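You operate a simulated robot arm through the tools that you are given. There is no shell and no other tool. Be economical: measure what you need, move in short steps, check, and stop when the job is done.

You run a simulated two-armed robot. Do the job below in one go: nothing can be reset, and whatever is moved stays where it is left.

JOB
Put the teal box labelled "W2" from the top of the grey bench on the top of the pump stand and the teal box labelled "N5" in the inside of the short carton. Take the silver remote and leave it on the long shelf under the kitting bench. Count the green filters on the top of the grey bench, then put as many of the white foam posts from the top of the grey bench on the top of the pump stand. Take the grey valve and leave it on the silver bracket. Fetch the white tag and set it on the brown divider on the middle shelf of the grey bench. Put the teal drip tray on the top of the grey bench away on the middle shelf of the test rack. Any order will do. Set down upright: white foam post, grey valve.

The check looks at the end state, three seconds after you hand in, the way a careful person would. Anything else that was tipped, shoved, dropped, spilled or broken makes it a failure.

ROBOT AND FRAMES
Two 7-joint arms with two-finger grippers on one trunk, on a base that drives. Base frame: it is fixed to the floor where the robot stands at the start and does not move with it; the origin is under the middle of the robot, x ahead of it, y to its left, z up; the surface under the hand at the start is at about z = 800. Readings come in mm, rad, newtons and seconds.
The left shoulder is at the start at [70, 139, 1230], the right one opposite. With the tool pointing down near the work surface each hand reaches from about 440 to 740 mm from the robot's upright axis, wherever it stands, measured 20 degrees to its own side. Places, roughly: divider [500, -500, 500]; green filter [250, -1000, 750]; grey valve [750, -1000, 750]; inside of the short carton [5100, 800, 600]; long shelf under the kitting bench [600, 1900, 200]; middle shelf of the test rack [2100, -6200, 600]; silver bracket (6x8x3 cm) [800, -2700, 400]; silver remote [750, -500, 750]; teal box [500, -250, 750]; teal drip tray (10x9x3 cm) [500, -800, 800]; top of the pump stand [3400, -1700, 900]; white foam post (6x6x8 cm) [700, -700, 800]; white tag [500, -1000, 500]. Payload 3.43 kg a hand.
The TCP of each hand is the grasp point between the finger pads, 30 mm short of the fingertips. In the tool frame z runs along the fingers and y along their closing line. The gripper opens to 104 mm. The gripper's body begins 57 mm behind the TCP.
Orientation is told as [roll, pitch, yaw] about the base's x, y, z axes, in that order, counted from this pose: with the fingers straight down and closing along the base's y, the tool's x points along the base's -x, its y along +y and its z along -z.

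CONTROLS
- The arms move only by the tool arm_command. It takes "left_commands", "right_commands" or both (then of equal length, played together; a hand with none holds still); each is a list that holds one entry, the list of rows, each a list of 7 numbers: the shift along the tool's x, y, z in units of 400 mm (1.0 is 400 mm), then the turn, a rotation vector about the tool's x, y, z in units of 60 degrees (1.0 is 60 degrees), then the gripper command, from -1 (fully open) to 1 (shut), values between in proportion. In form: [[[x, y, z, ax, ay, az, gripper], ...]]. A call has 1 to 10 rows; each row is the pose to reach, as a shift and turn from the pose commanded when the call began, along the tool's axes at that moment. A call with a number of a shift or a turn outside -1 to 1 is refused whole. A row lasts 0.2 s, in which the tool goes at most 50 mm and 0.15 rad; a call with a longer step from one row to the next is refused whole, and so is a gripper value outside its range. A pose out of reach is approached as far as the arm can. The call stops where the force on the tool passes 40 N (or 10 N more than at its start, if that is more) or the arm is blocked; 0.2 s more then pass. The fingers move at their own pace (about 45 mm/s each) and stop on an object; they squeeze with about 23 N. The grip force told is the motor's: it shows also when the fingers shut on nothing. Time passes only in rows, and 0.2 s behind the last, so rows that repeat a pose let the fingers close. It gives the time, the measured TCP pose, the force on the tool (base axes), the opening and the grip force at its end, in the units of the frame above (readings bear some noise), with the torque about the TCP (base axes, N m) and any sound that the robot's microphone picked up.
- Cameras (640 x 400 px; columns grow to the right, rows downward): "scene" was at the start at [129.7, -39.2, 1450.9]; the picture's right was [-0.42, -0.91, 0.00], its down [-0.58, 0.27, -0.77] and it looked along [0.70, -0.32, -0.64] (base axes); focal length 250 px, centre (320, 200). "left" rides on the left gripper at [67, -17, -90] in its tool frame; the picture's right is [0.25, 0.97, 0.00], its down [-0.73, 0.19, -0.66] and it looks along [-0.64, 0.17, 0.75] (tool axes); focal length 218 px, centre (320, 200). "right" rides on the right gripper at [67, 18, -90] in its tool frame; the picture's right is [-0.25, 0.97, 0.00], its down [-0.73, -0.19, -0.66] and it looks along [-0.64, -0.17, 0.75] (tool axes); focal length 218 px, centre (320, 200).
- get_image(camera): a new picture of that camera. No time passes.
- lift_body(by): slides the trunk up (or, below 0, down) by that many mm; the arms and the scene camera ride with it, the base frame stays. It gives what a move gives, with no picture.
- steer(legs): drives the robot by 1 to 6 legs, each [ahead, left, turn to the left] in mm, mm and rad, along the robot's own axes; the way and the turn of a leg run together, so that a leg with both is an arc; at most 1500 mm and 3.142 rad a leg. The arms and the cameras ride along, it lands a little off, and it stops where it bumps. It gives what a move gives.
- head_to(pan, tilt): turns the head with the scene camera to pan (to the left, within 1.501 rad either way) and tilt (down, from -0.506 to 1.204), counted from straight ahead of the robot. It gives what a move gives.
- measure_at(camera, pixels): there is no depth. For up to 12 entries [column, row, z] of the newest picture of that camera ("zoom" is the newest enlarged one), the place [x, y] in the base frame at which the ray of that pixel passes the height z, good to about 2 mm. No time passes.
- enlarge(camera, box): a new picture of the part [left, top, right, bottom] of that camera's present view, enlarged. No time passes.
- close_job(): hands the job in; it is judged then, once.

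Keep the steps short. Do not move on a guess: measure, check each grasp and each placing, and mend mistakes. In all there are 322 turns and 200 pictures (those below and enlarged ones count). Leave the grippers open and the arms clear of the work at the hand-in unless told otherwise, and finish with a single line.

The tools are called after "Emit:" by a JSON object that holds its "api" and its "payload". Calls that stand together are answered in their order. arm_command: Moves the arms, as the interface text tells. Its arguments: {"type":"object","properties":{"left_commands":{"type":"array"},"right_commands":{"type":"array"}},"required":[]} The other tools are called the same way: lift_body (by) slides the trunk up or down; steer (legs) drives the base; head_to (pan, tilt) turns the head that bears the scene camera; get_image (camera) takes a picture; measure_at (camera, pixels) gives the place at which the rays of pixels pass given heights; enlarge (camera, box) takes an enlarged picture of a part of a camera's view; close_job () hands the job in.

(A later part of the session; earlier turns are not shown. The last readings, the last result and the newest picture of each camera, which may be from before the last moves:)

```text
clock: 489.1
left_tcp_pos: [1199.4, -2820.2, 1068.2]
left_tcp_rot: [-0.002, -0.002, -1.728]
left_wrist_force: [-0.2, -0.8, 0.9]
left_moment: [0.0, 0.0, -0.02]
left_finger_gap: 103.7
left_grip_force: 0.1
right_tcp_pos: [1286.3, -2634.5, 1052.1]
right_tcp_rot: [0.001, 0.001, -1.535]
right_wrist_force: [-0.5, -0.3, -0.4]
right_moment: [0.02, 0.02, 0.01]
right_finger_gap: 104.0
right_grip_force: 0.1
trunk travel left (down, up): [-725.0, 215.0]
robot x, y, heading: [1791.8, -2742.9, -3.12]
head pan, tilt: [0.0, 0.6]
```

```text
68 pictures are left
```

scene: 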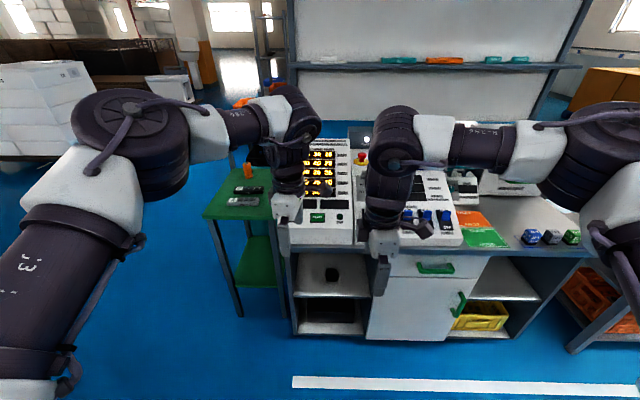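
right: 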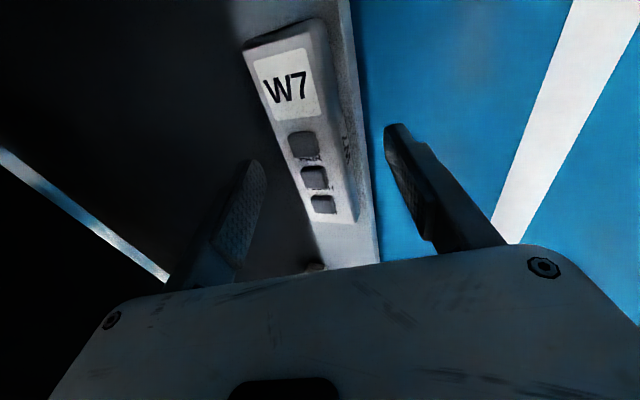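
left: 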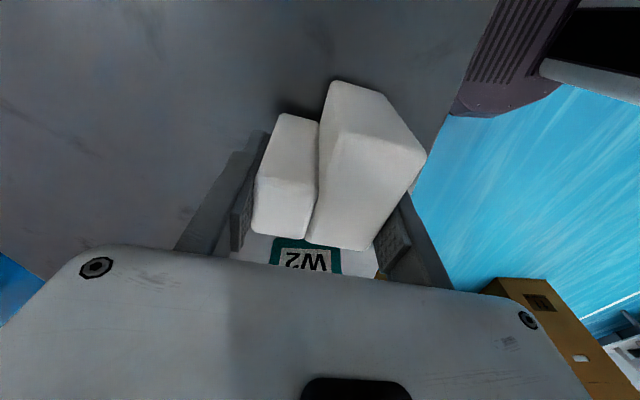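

Emit:
{"api": "enlarge", "payload": {"camera": "scene", "box": [200, 150, 400, 340]}}

Emit:
{"api": "measure_at", "payload": {"camera": "scene", "pixels": [[330, 282, 400], [297, 295, 400], [368, 295, 400], [368, 255, 700], [292, 250, 800], [298, 335, 150]]}}

```text
2.11 times, centred on (300, 245) of scene
```

zoom: 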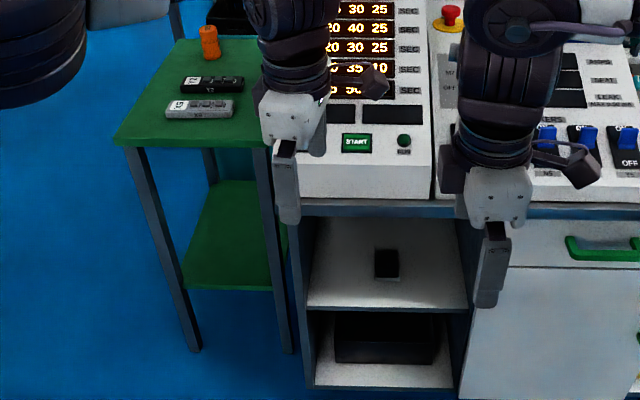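

```text
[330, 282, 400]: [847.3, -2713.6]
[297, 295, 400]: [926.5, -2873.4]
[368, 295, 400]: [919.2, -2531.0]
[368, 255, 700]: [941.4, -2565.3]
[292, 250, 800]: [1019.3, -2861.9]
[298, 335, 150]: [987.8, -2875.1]
```

The dark object at about [847, −2713] in the console's left compartment should be the bracket. I lower the trunk to inspect it now.

Emit:
{"api": "lift_body", "payload": {"by": -400}}

Emit:
{"api": "head_to", "payload": {"pan": 0.05, "tilt": 0.6}}

Emit:
{"api": "get_image", "payload": {"camera": "scene"}}

```text
clock: 492.9
left_tcp_pos: [1201.6, -2819.6, 670.8]
left_tcp_rot: [-0.003, -0.003, -1.729]
left_wrist_force: [-0.5, 0.2, 0.1]
left_moment: [-0.01, 0.01, 0.01]
left_finger_gap: 103.9
left_grip_force: 0.1
right_tcp_pos: [1285.5, -2633.4, 653.5]
right_tcp_rot: [0.0, 0.002, -1.537]
right_wrist_force: [0.1, 1.0, 0.2]
right_moment: [0.01, 0.0, 0.04]
right_finger_gap: 104.0
right_grip_force: 0.0
trunk travel left (down, up): [-325.0, 615.0]
robot x, y, heading: [1793.5, -2740.4, -3.117]
head pan, tilt: [0.0, 0.6]
```

```text
clock: 493.5
left_tcp_pos: [1199.4, -2818.9, 671.0]
left_tcp_rot: [-0.005, -0.002, -1.729]
left_wrist_force: [0.2, 0.1, 0.5]
left_moment: [-0.02, 0.0, 0.05]
left_finger_gap: 104.0
left_grip_force: 0.1
right_tcp_pos: [1285.7, -2633.6, 652.2]
right_tcp_rot: [0.0, 0.001, -1.534]
right_wrist_force: [-0.9, -0.4, -0.2]
right_moment: [0.0, -0.01, 0.0]
right_finger_gap: 104.4
right_grip_force: 0.1
trunk travel left (down, up): [-325.0, 615.0]
robot x, y, heading: [1793.9, -2738.1, -3.118]
head pan, tilt: [0.051, 0.6]
```

```text
66 pictures are left
```

scene: 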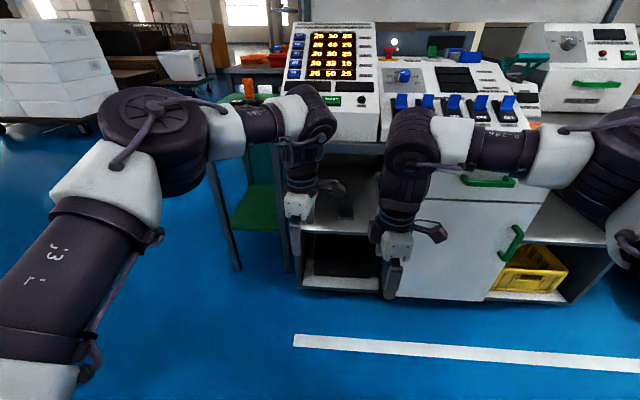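

Emit:
{"api": "enlarge", "payload": {"camera": "scene", "box": [280, 130, 400, 300]}}

Emit:
{"api": "measure_at", "payload": {"camera": "scene", "pixels": [[345, 218, 400], [345, 218, 430], [340, 234, 400], [340, 146, 750]]}}

```text
2.35 times, centred on (340, 215) of scene
```

zoom: 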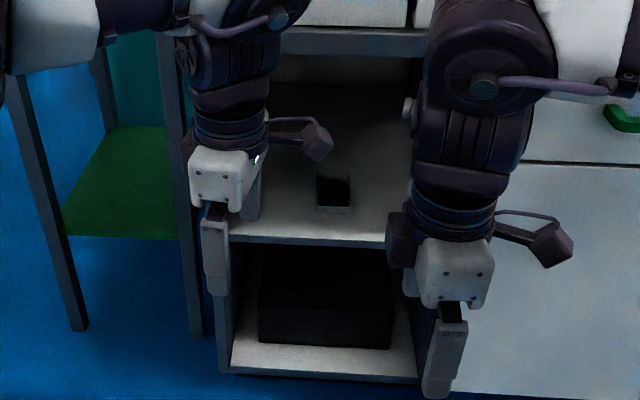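

```text
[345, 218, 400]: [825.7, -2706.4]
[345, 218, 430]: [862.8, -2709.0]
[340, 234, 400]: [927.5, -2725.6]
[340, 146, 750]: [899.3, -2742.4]
```

Emit:
{"api": "enlarge", "payload": {"camera": "scene", "box": [320, 190, 368, 226]}}

```text
11.11 times, centred on (344, 208) of scene
```

zoom: 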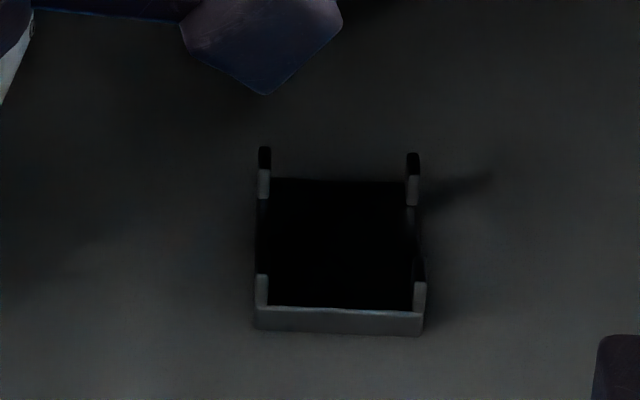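

Emit:
{"api": "measure_at", "payload": {"camera": "zoom", "pixels": [[255, 330, 400], [423, 335, 400], [262, 275, 430], [419, 283, 430], [265, 148, 430], [413, 154, 430], [255, 310, 412], [423, 313, 412]]}}

```text
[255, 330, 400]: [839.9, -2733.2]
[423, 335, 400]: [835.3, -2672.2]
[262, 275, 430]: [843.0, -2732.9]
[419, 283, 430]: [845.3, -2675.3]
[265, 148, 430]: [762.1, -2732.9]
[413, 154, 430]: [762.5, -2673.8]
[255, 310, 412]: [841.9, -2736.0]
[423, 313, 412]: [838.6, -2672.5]
```

Bracket found: centre about [802, −2704], 62×80 mm with corner posts, seat near z 410, shelf edge x≈927. I raise the trunk and drive round to the front side of the grey bench.

Emit:
{"api": "lift_body", "payload": {"by": 400}}

Emit:
{"api": "steer", "payload": {"legs": [[0, 830, -0.024], [0, 830, 0], [1240, 0, 0], [1240, 0, 0], [1240, 0, 0], [1240, 0, 0]]}}

Emit:
{"api": "steer", "payload": {"legs": [[0, -1100, 0], [0, -1100, 0], [0, -1000, 0], [0, 0, 3.14]]}}

```text
clock: 497.4
left_tcp_pos: [1199.2, -2819.3, 1070.0]
left_tcp_rot: [-0.002, -0.004, -1.731]
left_wrist_force: [0.8, 0.1, -0.2]
left_moment: [-0.03, 0.02, 0.01]
left_finger_gap: 104.1
left_grip_force: 0.1
right_tcp_pos: [1286.3, -2633.8, 1052.0]
right_tcp_rot: [0.0, 0.0, -1.534]
right_wrist_force: [-0.9, -0.3, -0.9]
right_moment: [-0.01, -0.03, -0.04]
right_finger_gap: 104.2
right_grip_force: 0.2
trunk travel left (down, up): [-725.0, 215.0]
robot x, y, heading: [1793.5, -2737.3, -3.118]
head pan, tilt: [0.051, 0.6]
```

```text
clock: 529.3
left_tcp_pos: [-3747.4, -4538.8, 1069.9]
left_tcp_rot: [-0.002, -0.001, -1.733]
left_wrist_force: [-0.7, 0.1, -0.1]
left_moment: [-0.05, 0.0, -0.01]
left_finger_gap: 104.0
left_grip_force: 0.1
right_tcp_pos: [-3663.1, -4353.4, 1053.0]
right_tcp_rot: [-0.002, 0.003, -1.535]
right_wrist_force: [0.1, 0.5, -0.4]
right_moment: [0.01, 0.02, -0.02]
right_finger_gap: 103.8
right_grip_force: 0.1
trunk travel left (down, up): [-725.0, 215.0]
robot x, y, heading: [-3157.1, -4458.6, -3.125]
head pan, tilt: [0.051, 0.6]
```

```text
clock: 552.2
left_tcp_pos: [-2644.6, -1195.4, 1069.3]
left_tcp_rot: [-0.005, -0.004, 1.42]
left_wrist_force: [0.6, 0.5, 0.1]
left_moment: [-0.02, -0.02, 0.02]
left_finger_gap: 103.8
left_grip_force: 0.1
right_tcp_pos: [-2728.6, -1382.7, 1053.4]
right_tcp_rot: [0.001, 0.002, 1.615]
right_wrist_force: [0.0, 0.1, 0.3]
right_moment: [0.0, 0.01, 0.03]
right_finger_gap: 103.9
right_grip_force: 0.1
trunk travel left (down, up): [-725.0, 215.0]
robot x, y, heading: [-3239.9, -1282.1, 0.031]
head pan, tilt: [0.051, 0.6]
```

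Emit:
{"api": "steer", "payload": {"legs": [[1000, 0, -0.031], [1000, 0, 0], [870, 0, 0], [0, 530, 0]]}}

Emit:
{"api": "arm_command", "payload": {"left_commands": [[[0, 0, 0, 0, 0, -0.08, -1], [0, 0, 0, 0, 0, -0.17, -1]]]}}

Emit:
{"api": "get_image", "payload": {"camera": "scene"}}

```text
clock: 569.0
left_tcp_pos: [234.1, -659.4, 1069.8]
left_tcp_rot: [-0.002, -0.003, 1.383]
left_wrist_force: [-0.3, 0.1, 0.3]
left_moment: [0.0, 0.02, -0.01]
left_finger_gap: 103.7
left_grip_force: 0.0
right_tcp_pos: [143.0, -843.0, 1053.4]
right_tcp_rot: [0.0, 0.002, 1.577]
right_wrist_force: [0.3, -0.1, 0.3]
right_moment: [-0.01, 0.01, 0.0]
right_finger_gap: 103.9
right_grip_force: 0.0
trunk travel left (down, up): [-725.0, 215.0]
robot x, y, heading: [-363.8, -723.4, -0.005]
head pan, tilt: [0.051, 0.6]
```

```text
clock: 569.6
left_tcp_pos: [234.3, -658.5, 1069.1]
left_tcp_rot: [-0.002, -0.002, 1.56]
left_wrist_force: [0.6, 0.8, -0.4]
left_moment: [0.01, 0.01, 0.01]
left_finger_gap: 103.9
left_grip_force: 0.1
right_tcp_pos: [143.6, -843.2, 1053.7]
right_tcp_rot: [0.0, 0.001, 1.576]
right_wrist_force: [0.4, -0.2, 0.5]
right_moment: [0.02, -0.04, 0.01]
right_finger_gap: 104.2
right_grip_force: 0.1
trunk travel left (down, up): [-725.0, 215.0]
robot x, y, heading: [-364.4, -722.1, -0.001]
head pan, tilt: [0.051, 0.6]
```

```text
63 pictures are left
```

scene: 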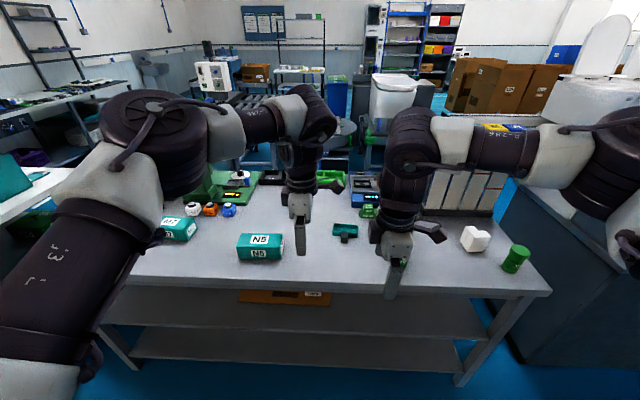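

Emit:
{"api": "steer", "payload": {"legs": [[161, 86, 0]]}}

Emit:
{"api": "get_image", "payload": {"camera": "left"}}

```text
clock: 571.2
left_tcp_pos: [392.8, -576.8, 1070.8]
left_tcp_rot: [-0.005, -0.003, 1.559]
left_wrist_force: [-0.6, 0.1, 0.6]
left_moment: [0.03, 0.0, 0.0]
left_finger_gap: 103.8
left_grip_force: 0.2
right_tcp_pos: [301.6, -758.7, 1054.7]
right_tcp_rot: [-0.001, 0.001, 1.576]
right_wrist_force: [-0.3, -0.5, -0.3]
right_moment: [-0.01, -0.02, -0.01]
right_finger_gap: 104.0
right_grip_force: 0.1
trunk travel left (down, up): [-725.0, 215.0]
robot x, y, heading: [-204.2, -637.3, -0.009]
head pan, tilt: [0.051, 0.6]
```

```text
62 pictures are left
```

left: 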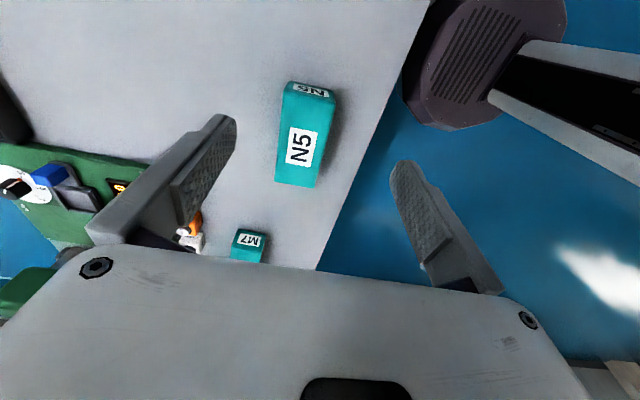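

Emit:
{"api": "measure_at", "payload": {"camera": "left", "pixels": [[286, 93, 850], [336, 101, 850], [315, 188, 850], [275, 182, 850], [405, 90, 0], [430, 132, 0], [565, 40, 0]]}}

```text
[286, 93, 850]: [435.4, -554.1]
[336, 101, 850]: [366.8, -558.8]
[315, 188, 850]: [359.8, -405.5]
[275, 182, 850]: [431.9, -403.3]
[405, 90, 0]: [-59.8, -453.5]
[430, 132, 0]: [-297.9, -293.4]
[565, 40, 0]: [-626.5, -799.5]
```

Emit:
{"api": "arm_command", "payload": {"left_commands": [[[-0.08, -0.004, 0.05, 0, 0, 0, -1], [-0.16, -0.008, 0.12, 0, 0, 0, -1], [-0.2425, -0.0125, 0.2, 0, 0, 0, -1], [-0.2425, -0.0125, 0.3, 0, 0, 0, -1], [-0.2425, -0.0125, 0.4, 0, 0, 0, -1], [-0.2425, -0.0125, 0.5, 0, 0, 0, -1], [-0.2425, -0.0125, 0.58, 0, 0, 0, -1]]]}}

Emit:
{"api": "arm_command", "payload": {"left_commands": [[[0, 0, 0, 0, 0, 0, 1], [0, 0, 0, 0, 0, 0, 1], [0, 0, 0, 0, 0, 0, 1], [0, 0, 0, 0, 0, 0, 1], [0, 0, -0.06, 0, 0, 0, 1], [0, 0, -0.14, 0, 0, 0, 1]]]}}

Emit:
{"api": "get_image", "payload": {"camera": "left"}}

```text
clock: 572.8
left_tcp_pos: [401.3, -477.8, 840.0]
left_tcp_rot: [-0.007, -0.006, 1.559]
left_wrist_force: [0.7, 2.4, 4.5]
left_moment: [0.03, 0.27, -0.14]
left_finger_gap: 103.1
left_grip_force: 0.1
right_tcp_pos: [302.4, -758.8, 1054.8]
right_tcp_rot: [-0.001, 0.003, 1.576]
right_wrist_force: [-1.0, 0.2, -0.3]
right_moment: [0.02, 0.0, 0.01]
right_finger_gap: 103.9
right_grip_force: 0.0
trunk travel left (down, up): [-725.0, 215.0]
robot x, y, heading: [-203.7, -636.3, -0.006]
head pan, tilt: [0.051, 0.6]
```

```text
clock: 574.2
left_tcp_pos: [401.5, -478.1, 894.7]
left_tcp_rot: [-0.003, -0.003, 1.558]
left_wrist_force: [0.3, 0.2, -3.6]
left_moment: [0.0, 0.04, 0.03]
left_finger_gap: 71.7
left_grip_force: 23.4
right_tcp_pos: [302.7, -757.4, 1053.8]
right_tcp_rot: [0.0, 0.001, 1.576]
right_wrist_force: [-0.6, 0.1, -0.4]
right_moment: [-0.02, 0.02, 0.0]
right_finger_gap: 103.7
right_grip_force: 0.1
trunk travel left (down, up): [-725.0, 215.0]
robot x, y, heading: [-201.9, -639.9, -0.007]
head pan, tilt: [0.051, 0.6]
```

```text
61 pictures are left
```

left: 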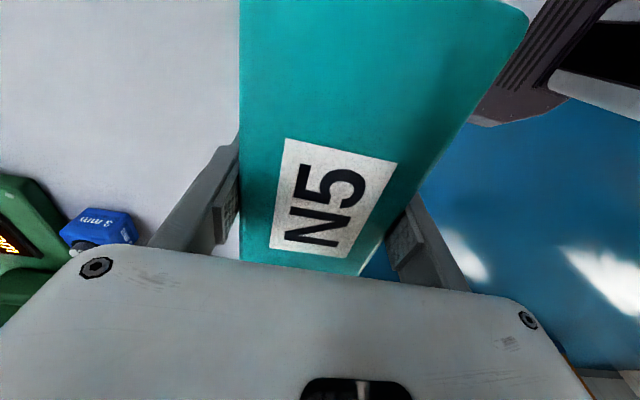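

N5 is held. I stage it deeper on the bench (around [635, −500]) so I can fetch it later from the other side, freeing both hands for tray and valve.

Emit:
{"api": "steer", "payload": {"legs": [[225, -20, 0.006]]}}

Emit:
{"api": "get_image", "payload": {"camera": "left"}}

```text
clock: 575.9
left_tcp_pos: [625.4, -496.8, 896.0]
left_tcp_rot: [-0.003, -0.001, 1.563]
left_wrist_force: [-0.4, -0.1, -3.4]
left_moment: [-0.02, -0.01, 0.0]
left_finger_gap: 71.8
left_grip_force: 23.1
right_tcp_pos: [527.8, -777.3, 1052.8]
right_tcp_rot: [-0.002, 0.0, 1.58]
right_wrist_force: [-0.1, -0.5, 1.2]
right_moment: [0.03, 0.03, -0.03]
right_finger_gap: 103.9
right_grip_force: 0.1
trunk travel left (down, up): [-725.0, 215.0]
robot x, y, heading: [23.9, -659.6, -0.001]
head pan, tilt: [0.051, 0.6]
```

```text
60 pictures are left
```

left: 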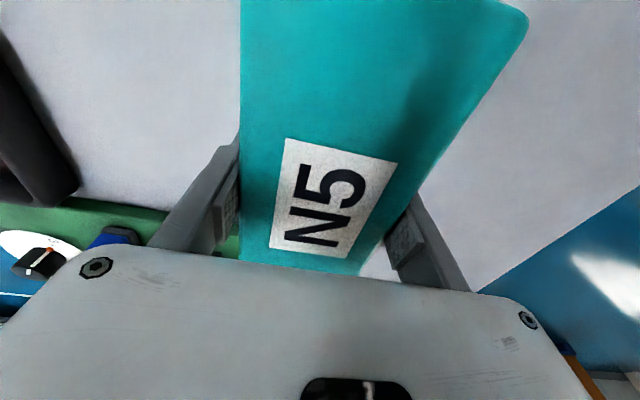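

Emit:
{"api": "measure_at", "payload": {"camera": "left", "pixels": [[160, 212, 815], [75, 195, 815], [75, 190, 830], [232, 222, 815]]}}

```text
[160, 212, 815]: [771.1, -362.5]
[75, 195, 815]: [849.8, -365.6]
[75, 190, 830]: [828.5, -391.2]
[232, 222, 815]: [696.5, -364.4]
```

Emit:
{"api": "arm_command", "payload": {"left_commands": [[[0, 0, 0.05, 0, 0, 0, 1], [0, 0, 0.1, 0, 0, 0, 1], [0, 0, 0.13, 0, 0, 0, 1], [0, 0, 0.137, 0, 0, 0, 1]]]}}

```text
clock: 576.9
left_tcp_pos: [625.2, -497.4, 839.8]
left_tcp_rot: [-0.003, -0.003, 1.561]
left_wrist_force: [0.6, -0.6, -3.4]
left_moment: [-0.01, 0.0, -0.02]
left_finger_gap: 71.7
left_grip_force: 22.6
right_tcp_pos: [528.9, -777.0, 1053.6]
right_tcp_rot: [-0.001, 0.002, 1.578]
right_wrist_force: [-0.6, -0.4, 0.2]
right_moment: [-0.02, -0.02, 0.01]
right_finger_gap: 104.1
right_grip_force: 0.0
trunk travel left (down, up): [-725.0, 215.0]
robot x, y, heading: [18.8, -660.3, -0.004]
head pan, tilt: [0.051, 0.6]
```

Emit:
{"api": "arm_command", "payload": {"left_commands": [[[0, 0, 0.004, 0, 0, 0, 1], [0, 0, 0.006, 0, 0, 0, 1], [0, 0, 0.006, 0, 0, 0, -1], [0, 0, 0.004, 0, 0, 0, -1], [0, 0, 0.0, 0, 0, 0, -1], [0, 0, -0.1, 0, 0, 0, -1], [0, 0, -0.2, 0, 0, 0, -1], [0, 0, -0.3, 0, 0, 0, -1], [0, 0, -0.4, 0, 0, 0, -1]]]}}

Emit:
{"api": "get_image", "payload": {"camera": "left"}}

Emit:
{"api": "get_image", "payload": {"camera": "right"}}

```text
clock: 578.9
left_tcp_pos: [625.8, -497.5, 1000.0]
left_tcp_rot: [-0.003, -0.003, 1.561]
left_wrist_force: [0.1, -0.1, -0.7]
left_moment: [0.02, 0.0, 0.03]
left_finger_gap: 104.0
left_grip_force: 0.1
right_tcp_pos: [529.1, -777.2, 1054.2]
right_tcp_rot: [-0.003, 0.001, 1.581]
right_wrist_force: [0.7, 0.0, 0.2]
right_moment: [0.01, 0.0, 0.01]
right_finger_gap: 104.1
right_grip_force: 0.1
trunk travel left (down, up): [-725.0, 215.0]
robot x, y, heading: [22.8, -656.2, -0.003]
head pan, tilt: [0.051, 0.6]
```

```text
59 pictures are left
```

left: 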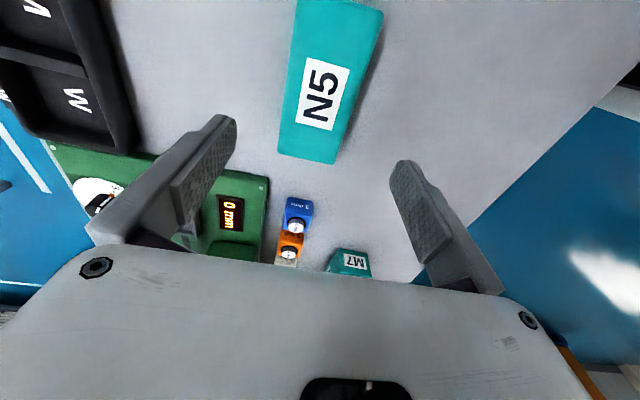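

```text
58 pictures are left
```

right: 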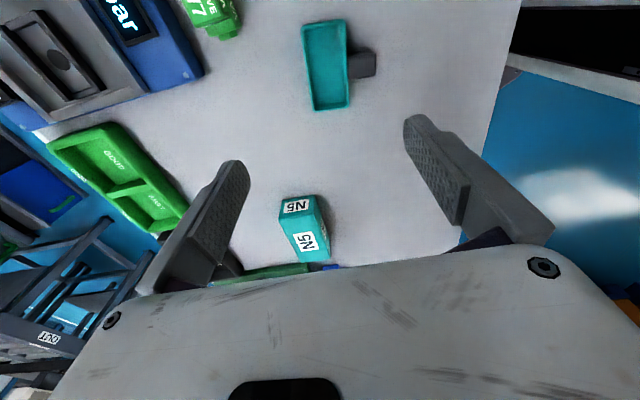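

N5 is staged. The tray has a dark handle toward the front. I measure tray and handle, then zoom.

Emit:
{"api": "measure_at", "payload": {"camera": "right", "pixels": [[303, 24, 830], [345, 20, 830], [350, 107, 830], [311, 111, 830], [375, 63, 820], [375, 77, 805], [350, 52, 820], [228, 30, 840]]}}

Emit:
{"api": "enlarge", "payload": {"camera": "right", "box": [280, 0, 400, 120]}}

```text
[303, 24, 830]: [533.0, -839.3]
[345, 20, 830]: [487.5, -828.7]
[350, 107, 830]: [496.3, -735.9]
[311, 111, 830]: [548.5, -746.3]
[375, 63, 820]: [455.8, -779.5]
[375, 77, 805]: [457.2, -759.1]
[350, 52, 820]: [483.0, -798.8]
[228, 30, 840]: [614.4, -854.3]
```

```text
3.33 times, centred on (340, 60) of right
```

zoom: 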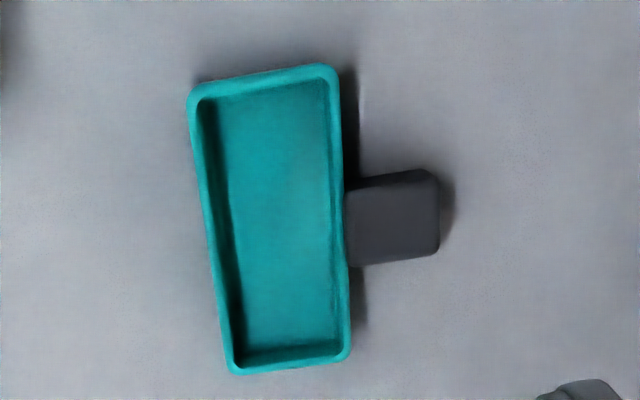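

Emit:
{"api": "measure_at", "payload": {"camera": "right", "pixels": [[347.5, 57, 825], [374.5, 51, 825], [376, 75, 825], [349, 80, 825]]}}

Emit:
{"api": "steer", "payload": {"legs": [[-160, 0, 0]]}}

Emit:
{"api": "arm_command", "payload": {"left_commands": [[[0, 0, 0, 0, 0, 0.12, -1], [0, 0, 0, 0, 0, 0.24, -1], [0, 0, 0, 0, 0, 0.36, -1], [0, 0, 0, 0, 0, 0.48, -1], [0, 0, 0, 0, 0, 0.6, -1], [0, 0, 0, 0, 0, 0.72, -1], [0, 0, 0, 0, 0, 0.84, -1], [0, 0, 0, 0, 0, 0.96, -1]]], "right_commands": [[[0, 0, 0, 0, 0, 0.12, -1], [0, 0, 0, 0, 0, 0.24, -1], [0, 0, 0, 0, 0, 0.36, -1], [0, 0, 0, 0, 0, 0.48, -1], [0, 0, 0, 0, 0, 0.6, -1], [0, 0, 0, 0, 0, 0.72, -1], [0, 0, 0, 0, 0, 0.84, -1], [0, 0, 0, 0, 0, 0.96, -1]]]}}

Emit:
{"api": "arm_command", "payload": {"left_commands": [[[0, 0, 0, 0, 0, 0.12, -1], [0, 0, 0, 0, 0, 0.24, -1], [0, 0, 0, 0, 0, 0.36, -1], [0, 0, 0, 0, 0, 0.44, -1]]], "right_commands": [[[0, 0, 0, 0, 0, 0.12, -1], [0, 0, 0, 0, 0, 0.24, -1], [0, 0, 0, 0, 0, 0.36, -1], [0, 0, 0, 0, 0, 0.54, -1]]]}}

```text
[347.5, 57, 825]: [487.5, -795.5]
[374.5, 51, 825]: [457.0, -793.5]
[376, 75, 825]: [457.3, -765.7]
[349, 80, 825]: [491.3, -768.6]
```

```text
clock: 580.3
left_tcp_pos: [469.4, -496.4, 997.6]
left_tcp_rot: [-0.002, -0.002, 1.564]
left_wrist_force: [0.5, -0.5, 0.1]
left_moment: [0.01, 0.03, -0.02]
left_finger_gap: 104.1
left_grip_force: 0.1
right_tcp_pos: [370.1, -776.8, 1052.6]
right_tcp_rot: [0.001, 0.0, 1.582]
right_wrist_force: [0.5, 0.0, 0.0]
right_moment: [0.02, 0.02, 0.02]
right_finger_gap: 104.1
right_grip_force: 0.0
trunk travel left (down, up): [-725.0, 215.0]
robot x, y, heading: [-136.5, -658.2, -0.003]
head pan, tilt: [0.051, 0.6]
```

```text
clock: 582.1
left_tcp_pos: [467.5, -497.8, 999.5]
left_tcp_rot: [0.0, -0.006, 0.554]
left_wrist_force: [0.7, 0.9, -0.1]
left_moment: [0.03, -0.03, 0.01]
left_finger_gap: 104.0
left_grip_force: 0.0
right_tcp_pos: [369.8, -776.3, 1052.3]
right_tcp_rot: [-0.003, -0.001, 0.572]
right_wrist_force: [-0.6, -0.4, 0.8]
right_moment: [0.04, -0.05, -0.02]
right_finger_gap: 104.1
right_grip_force: 0.0
trunk travel left (down, up): [-725.0, 215.0]
robot x, y, heading: [-139.0, -656.0, 0.001]
head pan, tilt: [0.051, 0.6]
```

```text
refused: row 4 steps farther than a row can; nothing moved
```

Emit:
{"api": "arm_command", "payload": {"left_commands": [[[0, 0, 0, 0, 0, 0.12, -1], [0, 0, 0, 0, 0, 0.24, -1], [0, 0, 0, 0, 0, 0.36, -1], [0, 0, 0, 0, 0, 0.48, -1], [0, 0, 0, 0, 0, 0.6, -1], [0, 0, 0, 0, 0, 0.62, -1]]], "right_commands": [[[0, 0, 0, 0, 0, 0.12, -1], [0, 0, 0, 0, 0, 0.24, -1], [0, 0, 0, 0, 0, 0.36, -1], [0, 0, 0, 0, 0, 0.48, -1], [0, 0, 0, 0, 0, 0.545, -1], [0, 0, 0, 0, 0, 0.545, -1]]]}}

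Emit:
{"api": "arm_command", "payload": {"left_commands": [[[0, 0, 0, 0, -0.12, 0, -1], [0, 0, 0, 0, -0.24, 0, -1], [0, 0, 0, 0, -0.36, 0, -1], [0, 0, 0, 0, -0.48, 0, -1], [0, 0, 0, 0, -0.6, 0, -1], [0, 0, 0, 0, -0.72, 0, -1], [0, 0, 0, 0, -0.833, 0, -1]]], "right_commands": [[[0, 0, 0, 0, -0.12, 0, -1], [0, 0, 0, 0, -0.24, 0, -1], [0, 0, 0, 0, -0.36, 0, -1], [0, 0, 0, 0, -0.48, 0, -1], [0, 0, 0, 0, -0.6, 0, -1], [0, 0, 0, 0, -0.72, 0, -1], [0, 0, 0, 0, -0.833, 0, -1]]]}}

```text
clock: 583.5
left_tcp_pos: [347.8, -603.5, 1004.9]
left_tcp_rot: [0.002, -0.004, -0.071]
left_wrist_force: [0.4, 0.4, -0.7]
left_moment: [-0.02, -0.01, 0.0]
left_finger_gap: 103.8
left_grip_force: 0.1
left hand out of reach, approached as far as the arm can: row 1, 2, 3, 4, 5, 6
right_tcp_pos: [370.6, -776.3, 1053.4]
right_tcp_rot: [-0.002, 0.0, 0.004]
right_wrist_force: [0.2, 0.4, -0.2]
right_moment: [-0.02, 0.02, -0.03]
right_finger_gap: 104.0
right_grip_force: 0.0
trunk travel left (down, up): [-725.0, 215.0]
robot x, y, heading: [-135.2, -660.2, -0.003]
head pan, tilt: [0.051, 0.6]
```

```text
clock: 585.1
left_tcp_pos: [348.7, -606.1, 1007.6]
left_tcp_rot: [0.006, -0.877, -0.1]
left_wrist_force: [0.2, -1.0, 0.2]
left_moment: [0.01, 0.04, 0.02]
left_finger_gap: 104.2
left_grip_force: 0.1
right_tcp_pos: [439.4, -822.9, 1032.5]
right_tcp_rot: [0.006, -0.874, 0.01]
right_wrist_force: [0.2, 1.3, 0.0]
right_moment: [0.01, -0.01, 0.02]
right_finger_gap: 103.9
right_grip_force: 0.0
right hand out of reach, approached as far as the arm can: row 2, 3, 4, 5, 6, 7
trunk travel left (down, up): [-725.0, 215.0]
robot x, y, heading: [-137.6, -661.2, -0.002]
head pan, tilt: [0.051, 0.6]
```

Left hand: yaw −0.1, tilted 50°. I drive so it comes behind the tray's handle (centre [473, −781]) and lower to z 870 for a look.

Emit:
{"api": "steer", "payload": {"legs": [[95, -175, 0]]}}

Emit:
{"api": "arm_command", "payload": {"left_commands": [[[0.065, 0, 0.055, 0, 0, 0, -1], [0.13, 0, 0.11, 0, 0, 0, -1], [0.2, 0, 0.165, 0, 0, 0, -1], [0.2635, 0, 0.219, 0, 0, 0, -1]]]}}

Emit:
{"api": "get_image", "payload": {"camera": "left"}}

```text
clock: 586.7
left_tcp_pos: [444.0, -780.3, 1007.2]
left_tcp_rot: [0.003, -0.876, -0.095]
left_wrist_force: [-0.4, 0.3, -0.2]
left_moment: [0.0, -0.02, -0.03]
left_finger_gap: 104.2
left_grip_force: 0.0
right_tcp_pos: [534.4, -996.5, 1034.1]
right_tcp_rot: [0.001, -0.873, 0.014]
right_wrist_force: [0.5, -0.1, 0.3]
right_moment: [0.01, 0.02, 0.04]
right_finger_gap: 103.9
right_grip_force: 0.0
trunk travel left (down, up): [-725.0, 215.0]
robot x, y, heading: [-42.0, -833.8, -0.007]
head pan, tilt: [0.051, 0.6]
```

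```text
clock: 587.7
left_tcp_pos: [445.6, -780.6, 868.5]
left_tcp_rot: [0.005, -0.876, -0.094]
left_wrist_force: [-0.9, 1.0, -0.5]
left_moment: [0.0, -0.01, -0.01]
left_finger_gap: 104.0
left_grip_force: 0.1
right_tcp_pos: [536.8, -996.3, 1032.2]
right_tcp_rot: [0.003, -0.871, 0.014]
right_wrist_force: [0.8, 1.1, 0.7]
right_moment: [0.0, -0.02, -0.01]
right_finger_gap: 103.9
right_grip_force: 0.1
trunk travel left (down, up): [-725.0, 215.0]
robot x, y, heading: [-42.8, -833.0, 0.001]
head pan, tilt: [0.051, 0.6]
```

```text
56 pictures are left
```

left: 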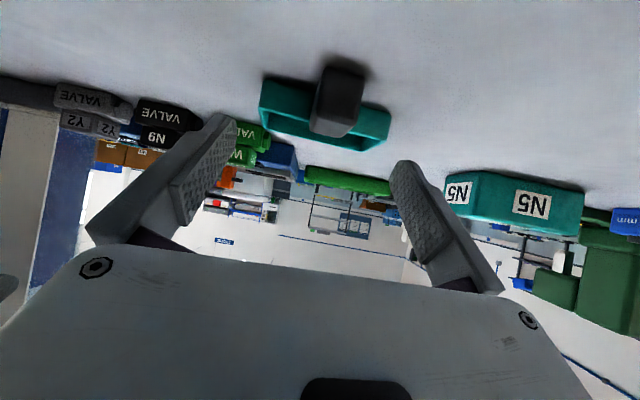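

Emit:
{"api": "arm_command", "payload": {"left_commands": [[[0.0275, 0, 0.0374, 0, 0, 0, -1], [0.0549, 0, 0.0748, 0, 0, 0, -1], [0.0549, 0, 0.0748, 0, 0, 0, 1], [0.0549, 0, 0.0748, 0, 0, 0, 1], [0.0549, 0, 0.0748, 0, 0, 0, 1], [0.0549, 0, 0.0748, 0, 0, 0, 1], [0.0549, 0, 0.0748, 0, 0, 0, 1], [0.0549, 0, 0.0748, 0, 0, 0, 1], [0.0549, 0, 0.0748, 0, 0, 0, 1]]]}}

Emit:
{"api": "get_image", "payload": {"camera": "left"}}

```text
clock: 589.7
left_tcp_pos: [454.0, -780.5, 833.9]
left_tcp_rot: [0.005, -0.877, -0.096]
left_wrist_force: [0.1, 0.1, 0.0]
left_moment: [-0.09, -0.04, 0.04]
left_finger_gap: 25.6
left_grip_force: 22.3
right_tcp_pos: [535.2, -997.2, 1033.9]
right_tcp_rot: [0.002, -0.87, 0.013]
right_wrist_force: [0.2, -0.5, 0.4]
right_moment: [-0.01, -0.01, -0.04]
right_finger_gap: 104.0
right_grip_force: 0.2
trunk travel left (down, up): [-725.0, 215.0]
robot x, y, heading: [-40.1, -836.7, -0.003]
head pan, tilt: [0.051, 0.6]
```

```text
55 pictures are left
```

left: 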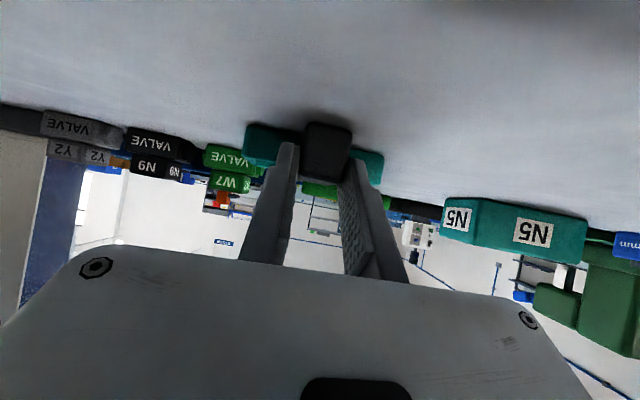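

Gripped the handle (25.6 mm). I lift 120 mm and check that the tray stays level.

Emit:
{"api": "arm_command", "payload": {"left_commands": [[[-0.02, 0, -0.017, 0, 0, 0, 1], [-0.08, 0, -0.065, 0, 0, 0, 1], [-0.14, 0, -0.115, 0, 0, 0, 1], [-0.2, 0, -0.165, 0, 0, 0, 1], [-0.25, 0, -0.21, 0, 0, 0, 1]]]}}

Emit:
{"api": "get_image", "payload": {"camera": "left"}}

Emit:
{"api": "enlarge", "payload": {"camera": "right", "box": [120, 0, 520, 250]}}

```text
clock: 590.9
left_tcp_pos: [450.9, -780.4, 966.3]
left_tcp_rot: [0.004, -0.877, -0.093]
left_wrist_force: [0.6, -0.5, -0.2]
left_moment: [0.02, 0.08, 0.0]
left_finger_gap: 25.2
left_grip_force: 23.1
right_tcp_pos: [534.5, -998.3, 1033.2]
right_tcp_rot: [0.004, -0.872, 0.013]
right_wrist_force: [0.4, 0.8, -1.2]
right_moment: [0.01, 0.02, -0.01]
right_finger_gap: 103.9
right_grip_force: 0.1
trunk travel left (down, up): [-725.0, 215.0]
robot x, y, heading: [-39.7, -838.6, 0.003]
head pan, tilt: [0.051, 0.6]
```

```text
54 pictures are left
```

left: 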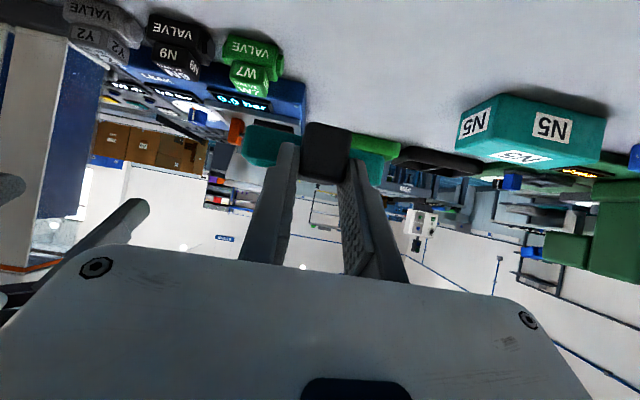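

```text
1.60 times, centred on (320, 125) of right
```

zoom: 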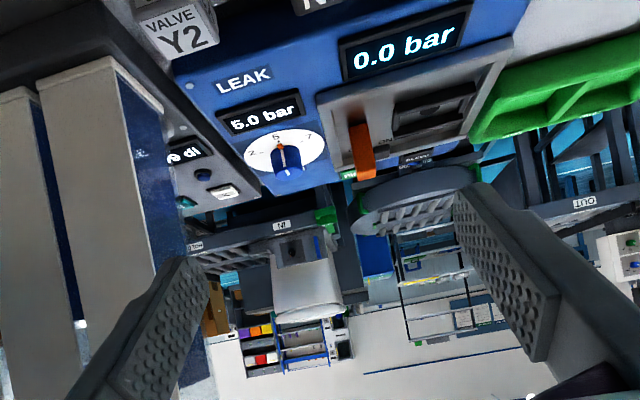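

Emit:
{"api": "steer", "payload": {"legs": [[-130, 0, 0]]}}

Emit:
{"api": "enlarge", "payload": {"camera": "right", "box": [140, 0, 400, 170]}}

```text
clock: 592.2
left_tcp_pos: [323.0, -780.1, 965.4]
left_tcp_rot: [0.005, -0.874, -0.095]
left_wrist_force: [0.7, 0.7, -0.5]
left_moment: [0.0, 0.07, 0.0]
left_finger_gap: 25.6
left_grip_force: 23.0
right_tcp_pos: [406.5, -997.1, 1032.6]
right_tcp_rot: [0.004, -0.871, 0.014]
right_wrist_force: [-0.3, 0.0, 0.3]
right_moment: [0.0, 0.0, 0.04]
right_finger_gap: 104.0
right_grip_force: 0.1
trunk travel left (down, up): [-725.0, 215.0]
robot x, y, heading: [-171.5, -834.0, -0.001]
head pan, tilt: [0.051, 0.6]
```

```text
2.35 times, centred on (270, 85) of right
```

zoom: 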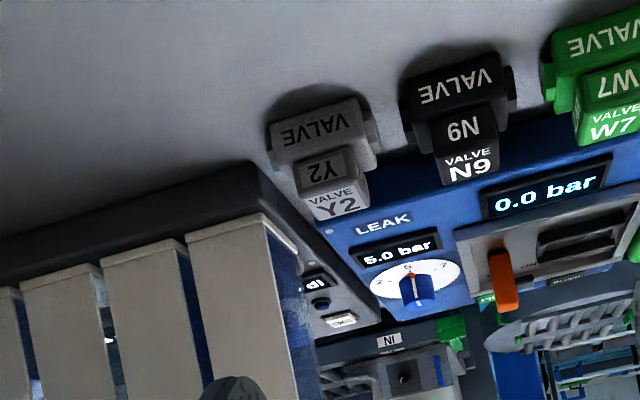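

Emit:
{"api": "measure_at", "payload": {"camera": "zoom", "pixels": [[270, 126, 800], [357, 98, 800], [275, 165, 830], [365, 148, 830], [307, 195, 855], [360, 178, 855], [318, 222, 855], [370, 206, 855], [410, 85, 800], [492, 52, 800], [255, 162, 815], [262, 145, 830]]}}

```text
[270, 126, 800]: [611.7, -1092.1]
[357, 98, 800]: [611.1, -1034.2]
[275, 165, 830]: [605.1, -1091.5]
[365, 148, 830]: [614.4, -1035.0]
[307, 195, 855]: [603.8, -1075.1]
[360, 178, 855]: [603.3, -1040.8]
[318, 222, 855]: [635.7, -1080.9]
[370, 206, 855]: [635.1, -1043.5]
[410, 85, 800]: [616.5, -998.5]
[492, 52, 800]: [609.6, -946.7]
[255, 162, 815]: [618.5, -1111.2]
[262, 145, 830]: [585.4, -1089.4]
```

Y2: base y −1092…−1034, cap about 36 mm wide above it. I pre-position: drive forward and right, half-close the right hand to 60 mm, and look from closer.

Emit:
{"api": "steer", "payload": {"legs": [[140, -62, 0]]}}

Emit:
{"api": "arm_command", "payload": {"right_commands": [[[0.065, 0, 0.055, 0, 0, 0, -0.154], [0.13, 0, 0.11, 0, 0, 0, -0.154], [0.2, 0, 0.165, 0, 0, 0, -0.154], [0.2, 0, 0.165, 0, 0, 0, -0.154]]]}}

Emit:
{"api": "get_image", "payload": {"camera": "right"}}

```text
clock: 593.6
left_tcp_pos: [460.0, -840.2, 966.7]
left_tcp_rot: [0.003, -0.875, -0.094]
left_wrist_force: [0.0, 0.3, -1.0]
left_moment: [0.04, 0.07, -0.04]
left_finger_gap: 25.6
left_grip_force: 23.4
right_tcp_pos: [542.0, -1057.6, 1034.5]
right_tcp_rot: [0.003, -0.872, 0.014]
right_wrist_force: [-0.3, 0.4, -0.4]
right_moment: [-0.02, -0.04, -0.02]
right_finger_gap: 104.0
right_grip_force: 0.0
trunk travel left (down, up): [-725.0, 215.0]
robot x, y, heading: [-32.9, -897.0, -0.001]
head pan, tilt: [0.051, 0.6]
```

```text
clock: 594.6
left_tcp_pos: [459.9, -841.2, 965.0]
left_tcp_rot: [0.003, -0.876, -0.094]
left_wrist_force: [-0.3, -0.2, -0.4]
left_moment: [-0.03, 0.08, -0.01]
left_finger_gap: 25.5
left_grip_force: 23.4
right_tcp_pos: [542.5, -1057.7, 929.3]
right_tcp_rot: [0.001, -0.874, 0.015]
right_wrist_force: [-0.1, 0.2, -0.5]
right_moment: [0.03, -0.02, 0.02]
right_finger_gap: 59.8
right_grip_force: 0.0
trunk travel left (down, up): [-725.0, 215.0]
robot x, y, heading: [-31.8, -895.7, -0.001]
head pan, tilt: [0.051, 0.6]
```

```text
51 pictures are left
```

right: 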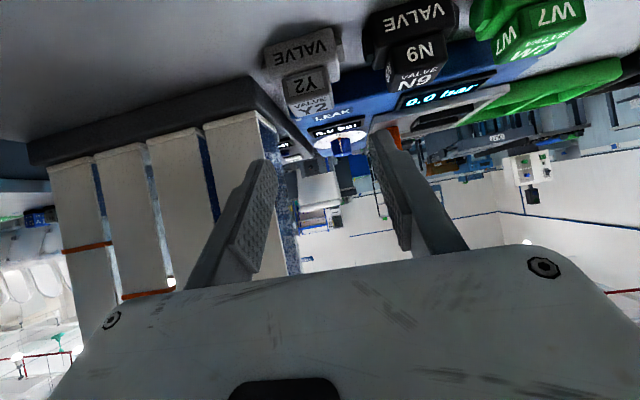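

Emit:
{"api": "enlarge", "payload": {"camera": "right", "box": [240, 10, 400, 130]}}

Emit:
{"api": "measure_at", "payload": {"camera": "zoom", "pixels": [[140, 132, 800], [330, 75, 800], [150, 190, 827], [335, 155, 827], [190, 285, 848], [302, 268, 848], [190, 285, 840], [302, 268, 840], [205, 355, 848], [310, 335, 848]]}}

```text
3.33 times, centred on (320, 70) of right
```

zoom: 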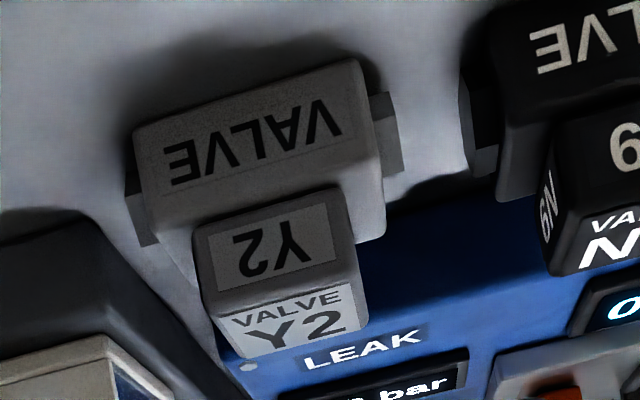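

```text
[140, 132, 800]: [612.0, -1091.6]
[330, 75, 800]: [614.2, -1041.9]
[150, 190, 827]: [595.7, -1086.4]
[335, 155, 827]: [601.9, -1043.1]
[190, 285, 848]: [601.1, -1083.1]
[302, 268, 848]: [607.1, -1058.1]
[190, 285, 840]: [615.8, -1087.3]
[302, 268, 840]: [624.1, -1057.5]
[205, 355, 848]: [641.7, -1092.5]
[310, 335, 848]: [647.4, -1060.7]
```

Emit:
{"api": "measure_at", "payload": {"camera": "zoom", "pixels": [[135, 130, 800], [358, 60, 800], [158, 235, 830], [383, 178, 830], [158, 235, 825], [212, 308, 850], [352, 276, 850], [212, 308, 845], [352, 276, 845], [247, 358, 850], [368, 322, 850], [247, 358, 845]]}}

```text
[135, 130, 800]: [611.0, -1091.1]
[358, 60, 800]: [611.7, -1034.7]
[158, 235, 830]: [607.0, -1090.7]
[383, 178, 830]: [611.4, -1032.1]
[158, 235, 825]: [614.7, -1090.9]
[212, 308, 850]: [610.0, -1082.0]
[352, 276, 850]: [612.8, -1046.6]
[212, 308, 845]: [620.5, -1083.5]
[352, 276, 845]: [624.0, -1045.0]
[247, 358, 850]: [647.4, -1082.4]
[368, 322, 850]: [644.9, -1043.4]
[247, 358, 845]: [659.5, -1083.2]
```

Emit:
{"api": "measure_at", "payload": {"camera": "zoom", "pixels": [[95, 225, 830], [150, 290, 830], [215, 370, 830], [150, 290, 820], [225, 355, 835], [90, 215, 800]]}}

```text
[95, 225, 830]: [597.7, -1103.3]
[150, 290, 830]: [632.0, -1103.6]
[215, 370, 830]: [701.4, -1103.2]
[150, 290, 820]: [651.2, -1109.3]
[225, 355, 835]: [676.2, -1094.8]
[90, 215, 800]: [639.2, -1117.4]
```

Cap: x 615–650, y −1082…−1045, z 828–848; the column base edge is at y≈−1103. With a 50 mm opening the fingers fit. I move in over the cap.

Emit:
{"api": "arm_command", "payload": {"right_commands": [[[-0.018, -0.0145, 0.078, 0, 0, 0, 0.0385], [-0.0366, -0.0145, 0.1567, 0, 0, 0, 0.0385], [-0.0366, -0.0145, 0.1567, 0, 0, 0, 0.0385], [-0.012, -0.015, 0.195, 0, 0, 0, 0.0385], [0.0222, -0.015, 0.2513, 0, 0, 0, 0.0385]]]}}

Emit:
{"api": "get_image", "payload": {"camera": "right"}}

```text
clock: 595.8
left_tcp_pos: [461.3, -842.1, 964.9]
left_tcp_rot: [0.004, -0.873, -0.094]
left_wrist_force: [0.3, 0.6, -0.7]
left_moment: [0.02, 0.06, 0.01]
left_finger_gap: 25.4
left_grip_force: 23.0
right_tcp_pos: [614.3, -1062.6, 858.3]
right_tcp_rot: [0.004, -0.87, 0.015]
right_wrist_force: [0.1, -0.1, 0.2]
right_moment: [-0.04, 0.03, 0.01]
right_finger_gap: 50.1
right_grip_force: 0.0
trunk travel left (down, up): [-725.0, 215.0]
robot x, y, heading: [-32.8, -892.7, -0.001]
head pan, tilt: [0.051, 0.6]
```

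```text
49 pictures are left
```

right: 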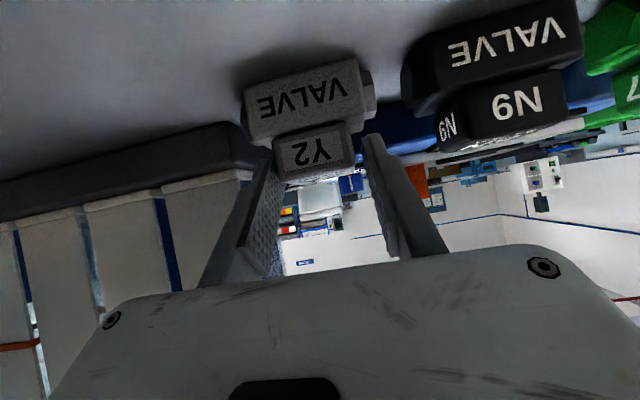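

Fingers flank the cap with no force. I close and lift a little.

Emit:
{"api": "arm_command", "payload": {"right_commands": [[[0, 0, 0, 0, 0, 0, 1], [0, 0, 0, 0, 0, 0, 1], [0, 0, 0, 0, 0, 0, 1], [-0.0285, 0, -0.024, 0, 0, 0, 1], [-0.057, 0, -0.048, 0, 0, 0, 1], [-0.114, 0, -0.095, 0, 0, 0, 1], [-0.17, 0, -0.143, 0, 0, 0, 1]]]}}

Emit:
{"api": "get_image", "payload": {"camera": "right"}}

```text
clock: 597.4
left_tcp_pos: [460.4, -841.7, 964.9]
left_tcp_rot: [0.002, -0.874, -0.093]
left_wrist_force: [0.3, 0.0, 0.3]
left_moment: [0.01, 0.07, 0.01]
left_finger_gap: 25.4
left_grip_force: 22.5
right_tcp_pos: [613.0, -1061.8, 946.4]
right_tcp_rot: [0.0, -0.869, 0.018]
right_wrist_force: [-0.2, 0.2, -0.4]
right_moment: [-0.03, 0.0, 0.03]
right_finger_gap: 39.6
right_grip_force: 23.4
trunk travel left (down, up): [-725.0, 215.0]
robot x, y, heading: [-38.3, -901.3, 0.003]
head pan, tilt: [0.051, 0.6]
```

```text
48 pictures are left
```

right: 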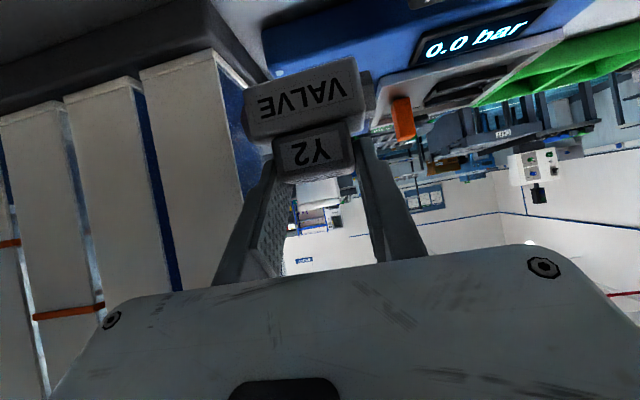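

The valve is held upright (39.6 mm). Now I back off and drive the loop with both hands carrying level.

Emit:
{"api": "steer", "payload": {"legs": [[-1040, 0, 0], [-1040, 0, 0], [-1040, 0, 0], [0, -1180, 0], [0, -1180, 0], [0, -1180, 0]]}}

Emit:
{"api": "steer", "payload": {"legs": [[1450, 0, 0], [1450, 0, 0], [1450, 0, 0]]}}

Emit:
{"api": "head_to", "payload": {"pan": -1.0, "tilt": 0.35}}

Emit:
{"api": "get_image", "payload": {"camera": "scene"}}

```text
clock: 629.4
left_tcp_pos: [-2644.3, -4353.3, 964.6]
left_tcp_rot: [0.006, -0.875, -0.084]
left_wrist_force: [0.2, 0.3, -1.1]
left_moment: [0.01, 0.09, 0.02]
left_finger_gap: 25.3
left_grip_force: 23.6
right_tcp_pos: [-2489.3, -4573.9, 946.9]
right_tcp_rot: [0.002, -0.871, 0.024]
right_wrist_force: [-0.2, 0.1, -1.2]
right_moment: [-0.03, 0.02, 0.01]
right_finger_gap: 39.6
right_grip_force: 23.0
trunk travel left (down, up): [-725.0, 215.0]
robot x, y, heading: [-3137.4, -4413.1, 0.015]
head pan, tilt: [0.051, 0.6]
```

```text
clock: 650.2
left_tcp_pos: [1694.1, -4253.7, 965.2]
left_tcp_rot: [0.004, -0.873, -0.073]
left_wrist_force: [0.3, -0.2, -1.2]
left_moment: [-0.02, 0.04, -0.01]
left_finger_gap: 25.1
left_grip_force: 23.2
right_tcp_pos: [1851.4, -4471.1, 947.0]
right_tcp_rot: [0.003, -0.871, 0.035]
right_wrist_force: [0.6, -0.1, -1.7]
right_moment: [-0.04, 0.02, 0.0]
right_finger_gap: 39.6
right_grip_force: 22.4
trunk travel left (down, up): [-725.0, 215.0]
robot x, y, heading: [1199.1, -4318.9, 0.024]
head pan, tilt: [0.051, 0.6]
```

```text
clock: 651.5
left_tcp_pos: [1694.0, -4254.4, 965.2]
left_tcp_rot: [0.007, -0.874, -0.074]
left_wrist_force: [0.7, 0.7, -0.6]
left_moment: [0.0, 0.07, 0.02]
left_finger_gap: 25.4
left_grip_force: 23.0
right_tcp_pos: [1851.9, -4471.4, 945.8]
right_tcp_rot: [0.004, -0.872, 0.035]
right_wrist_force: [0.7, 0.6, -2.0]
right_moment: [-0.01, 0.06, 0.0]
right_finger_gap: 39.4
right_grip_force: 23.2
trunk travel left (down, up): [-725.0, 215.0]
robot x, y, heading: [1205.8, -4320.2, 0.016]
head pan, tilt: [-1.0, 0.351]
```

```text
47 pictures are left
```

scene: 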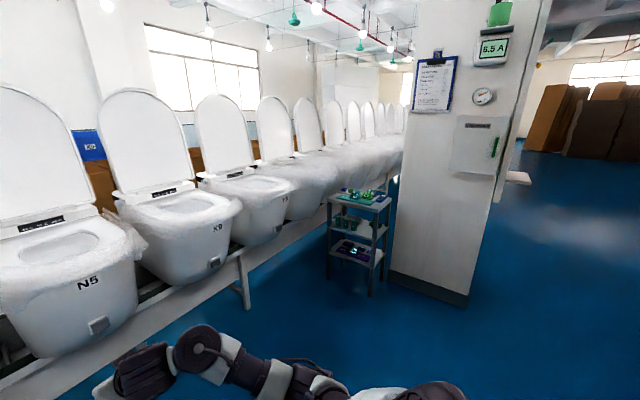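

Emit:
{"api": "measure_at", "payload": {"camera": "scene", "pixels": [[329, 278, 0], [371, 296, 0], [383, 282, 0], [328, 196, 900], [371, 206, 900], [393, 195, 900], [328, 224, 600], [370, 237, 600], [240, 308, 0], [390, 285, 0]]}}

Emit:
{"api": "enlarge", "payload": {"camera": "scene", "box": [300, 170, 420, 310]}}

```text
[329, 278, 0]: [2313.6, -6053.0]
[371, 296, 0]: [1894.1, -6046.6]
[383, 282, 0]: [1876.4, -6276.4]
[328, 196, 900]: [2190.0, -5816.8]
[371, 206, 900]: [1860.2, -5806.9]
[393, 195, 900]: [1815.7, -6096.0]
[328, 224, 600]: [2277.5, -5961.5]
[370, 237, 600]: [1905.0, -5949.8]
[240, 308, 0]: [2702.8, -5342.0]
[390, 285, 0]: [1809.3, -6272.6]
```

```text
2.86 times, centred on (360, 240) of scene
```

zoom: 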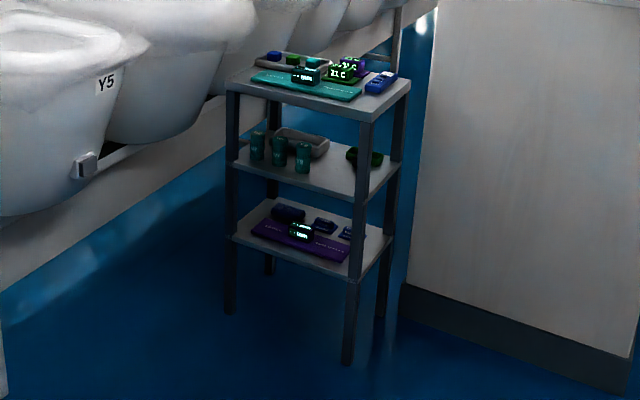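

The rack's middle shelf (z≈555) has room front-right, but the valve hand reaches further forward, so I deliver the valve first. I turn here in free space, then go to the console.

Emit:
{"api": "steer", "payload": {"legs": [[0, 0, 1.56], [0, 0, 1.56], [-600, 0, 0], [0, -820, 0], [0, -800, 0]]}}

Emit:
{"api": "head_to", "payload": {"pan": 0.0, "tilt": 0.6}}

```text
clock: 670.4
left_tcp_pos: [1303.2, -2752.6, 964.7]
left_tcp_rot: [0.004, -0.876, 3.054]
left_wrist_force: [0.2, -0.4, -1.3]
left_moment: [0.02, -0.02, -0.02]
left_finger_gap: 25.5
left_grip_force: 23.2
right_tcp_pos: [1149.2, -2533.9, 946.5]
right_tcp_rot: [0.003, -0.87, -3.122]
right_wrist_force: [0.2, -0.1, -1.5]
right_moment: [-0.02, -0.03, -0.03]
right_finger_gap: 39.4
right_grip_force: 23.0
trunk travel left (down, up): [-725.0, 215.0]
robot x, y, heading: [1795.3, -2696.2, -3.136]
head pan, tilt: [-1.0, 0.351]
```

```text
clock: 671.7
left_tcp_pos: [1302.8, -2753.1, 966.2]
left_tcp_rot: [0.006, -0.875, 3.055]
left_wrist_force: [-0.4, 0.0, -1.3]
left_moment: [-0.02, -0.08, 0.0]
left_finger_gap: 25.5
left_grip_force: 22.5
right_tcp_pos: [1148.4, -2533.5, 946.1]
right_tcp_rot: [0.003, -0.872, -3.121]
right_wrist_force: [0.3, 0.7, -1.4]
right_moment: [0.01, -0.07, 0.02]
right_finger_gap: 39.5
right_grip_force: 23.4
trunk travel left (down, up): [-725.0, 215.0]
robot x, y, heading: [1794.6, -2694.5, -3.137]
head pan, tilt: [0.0, 0.6]
```

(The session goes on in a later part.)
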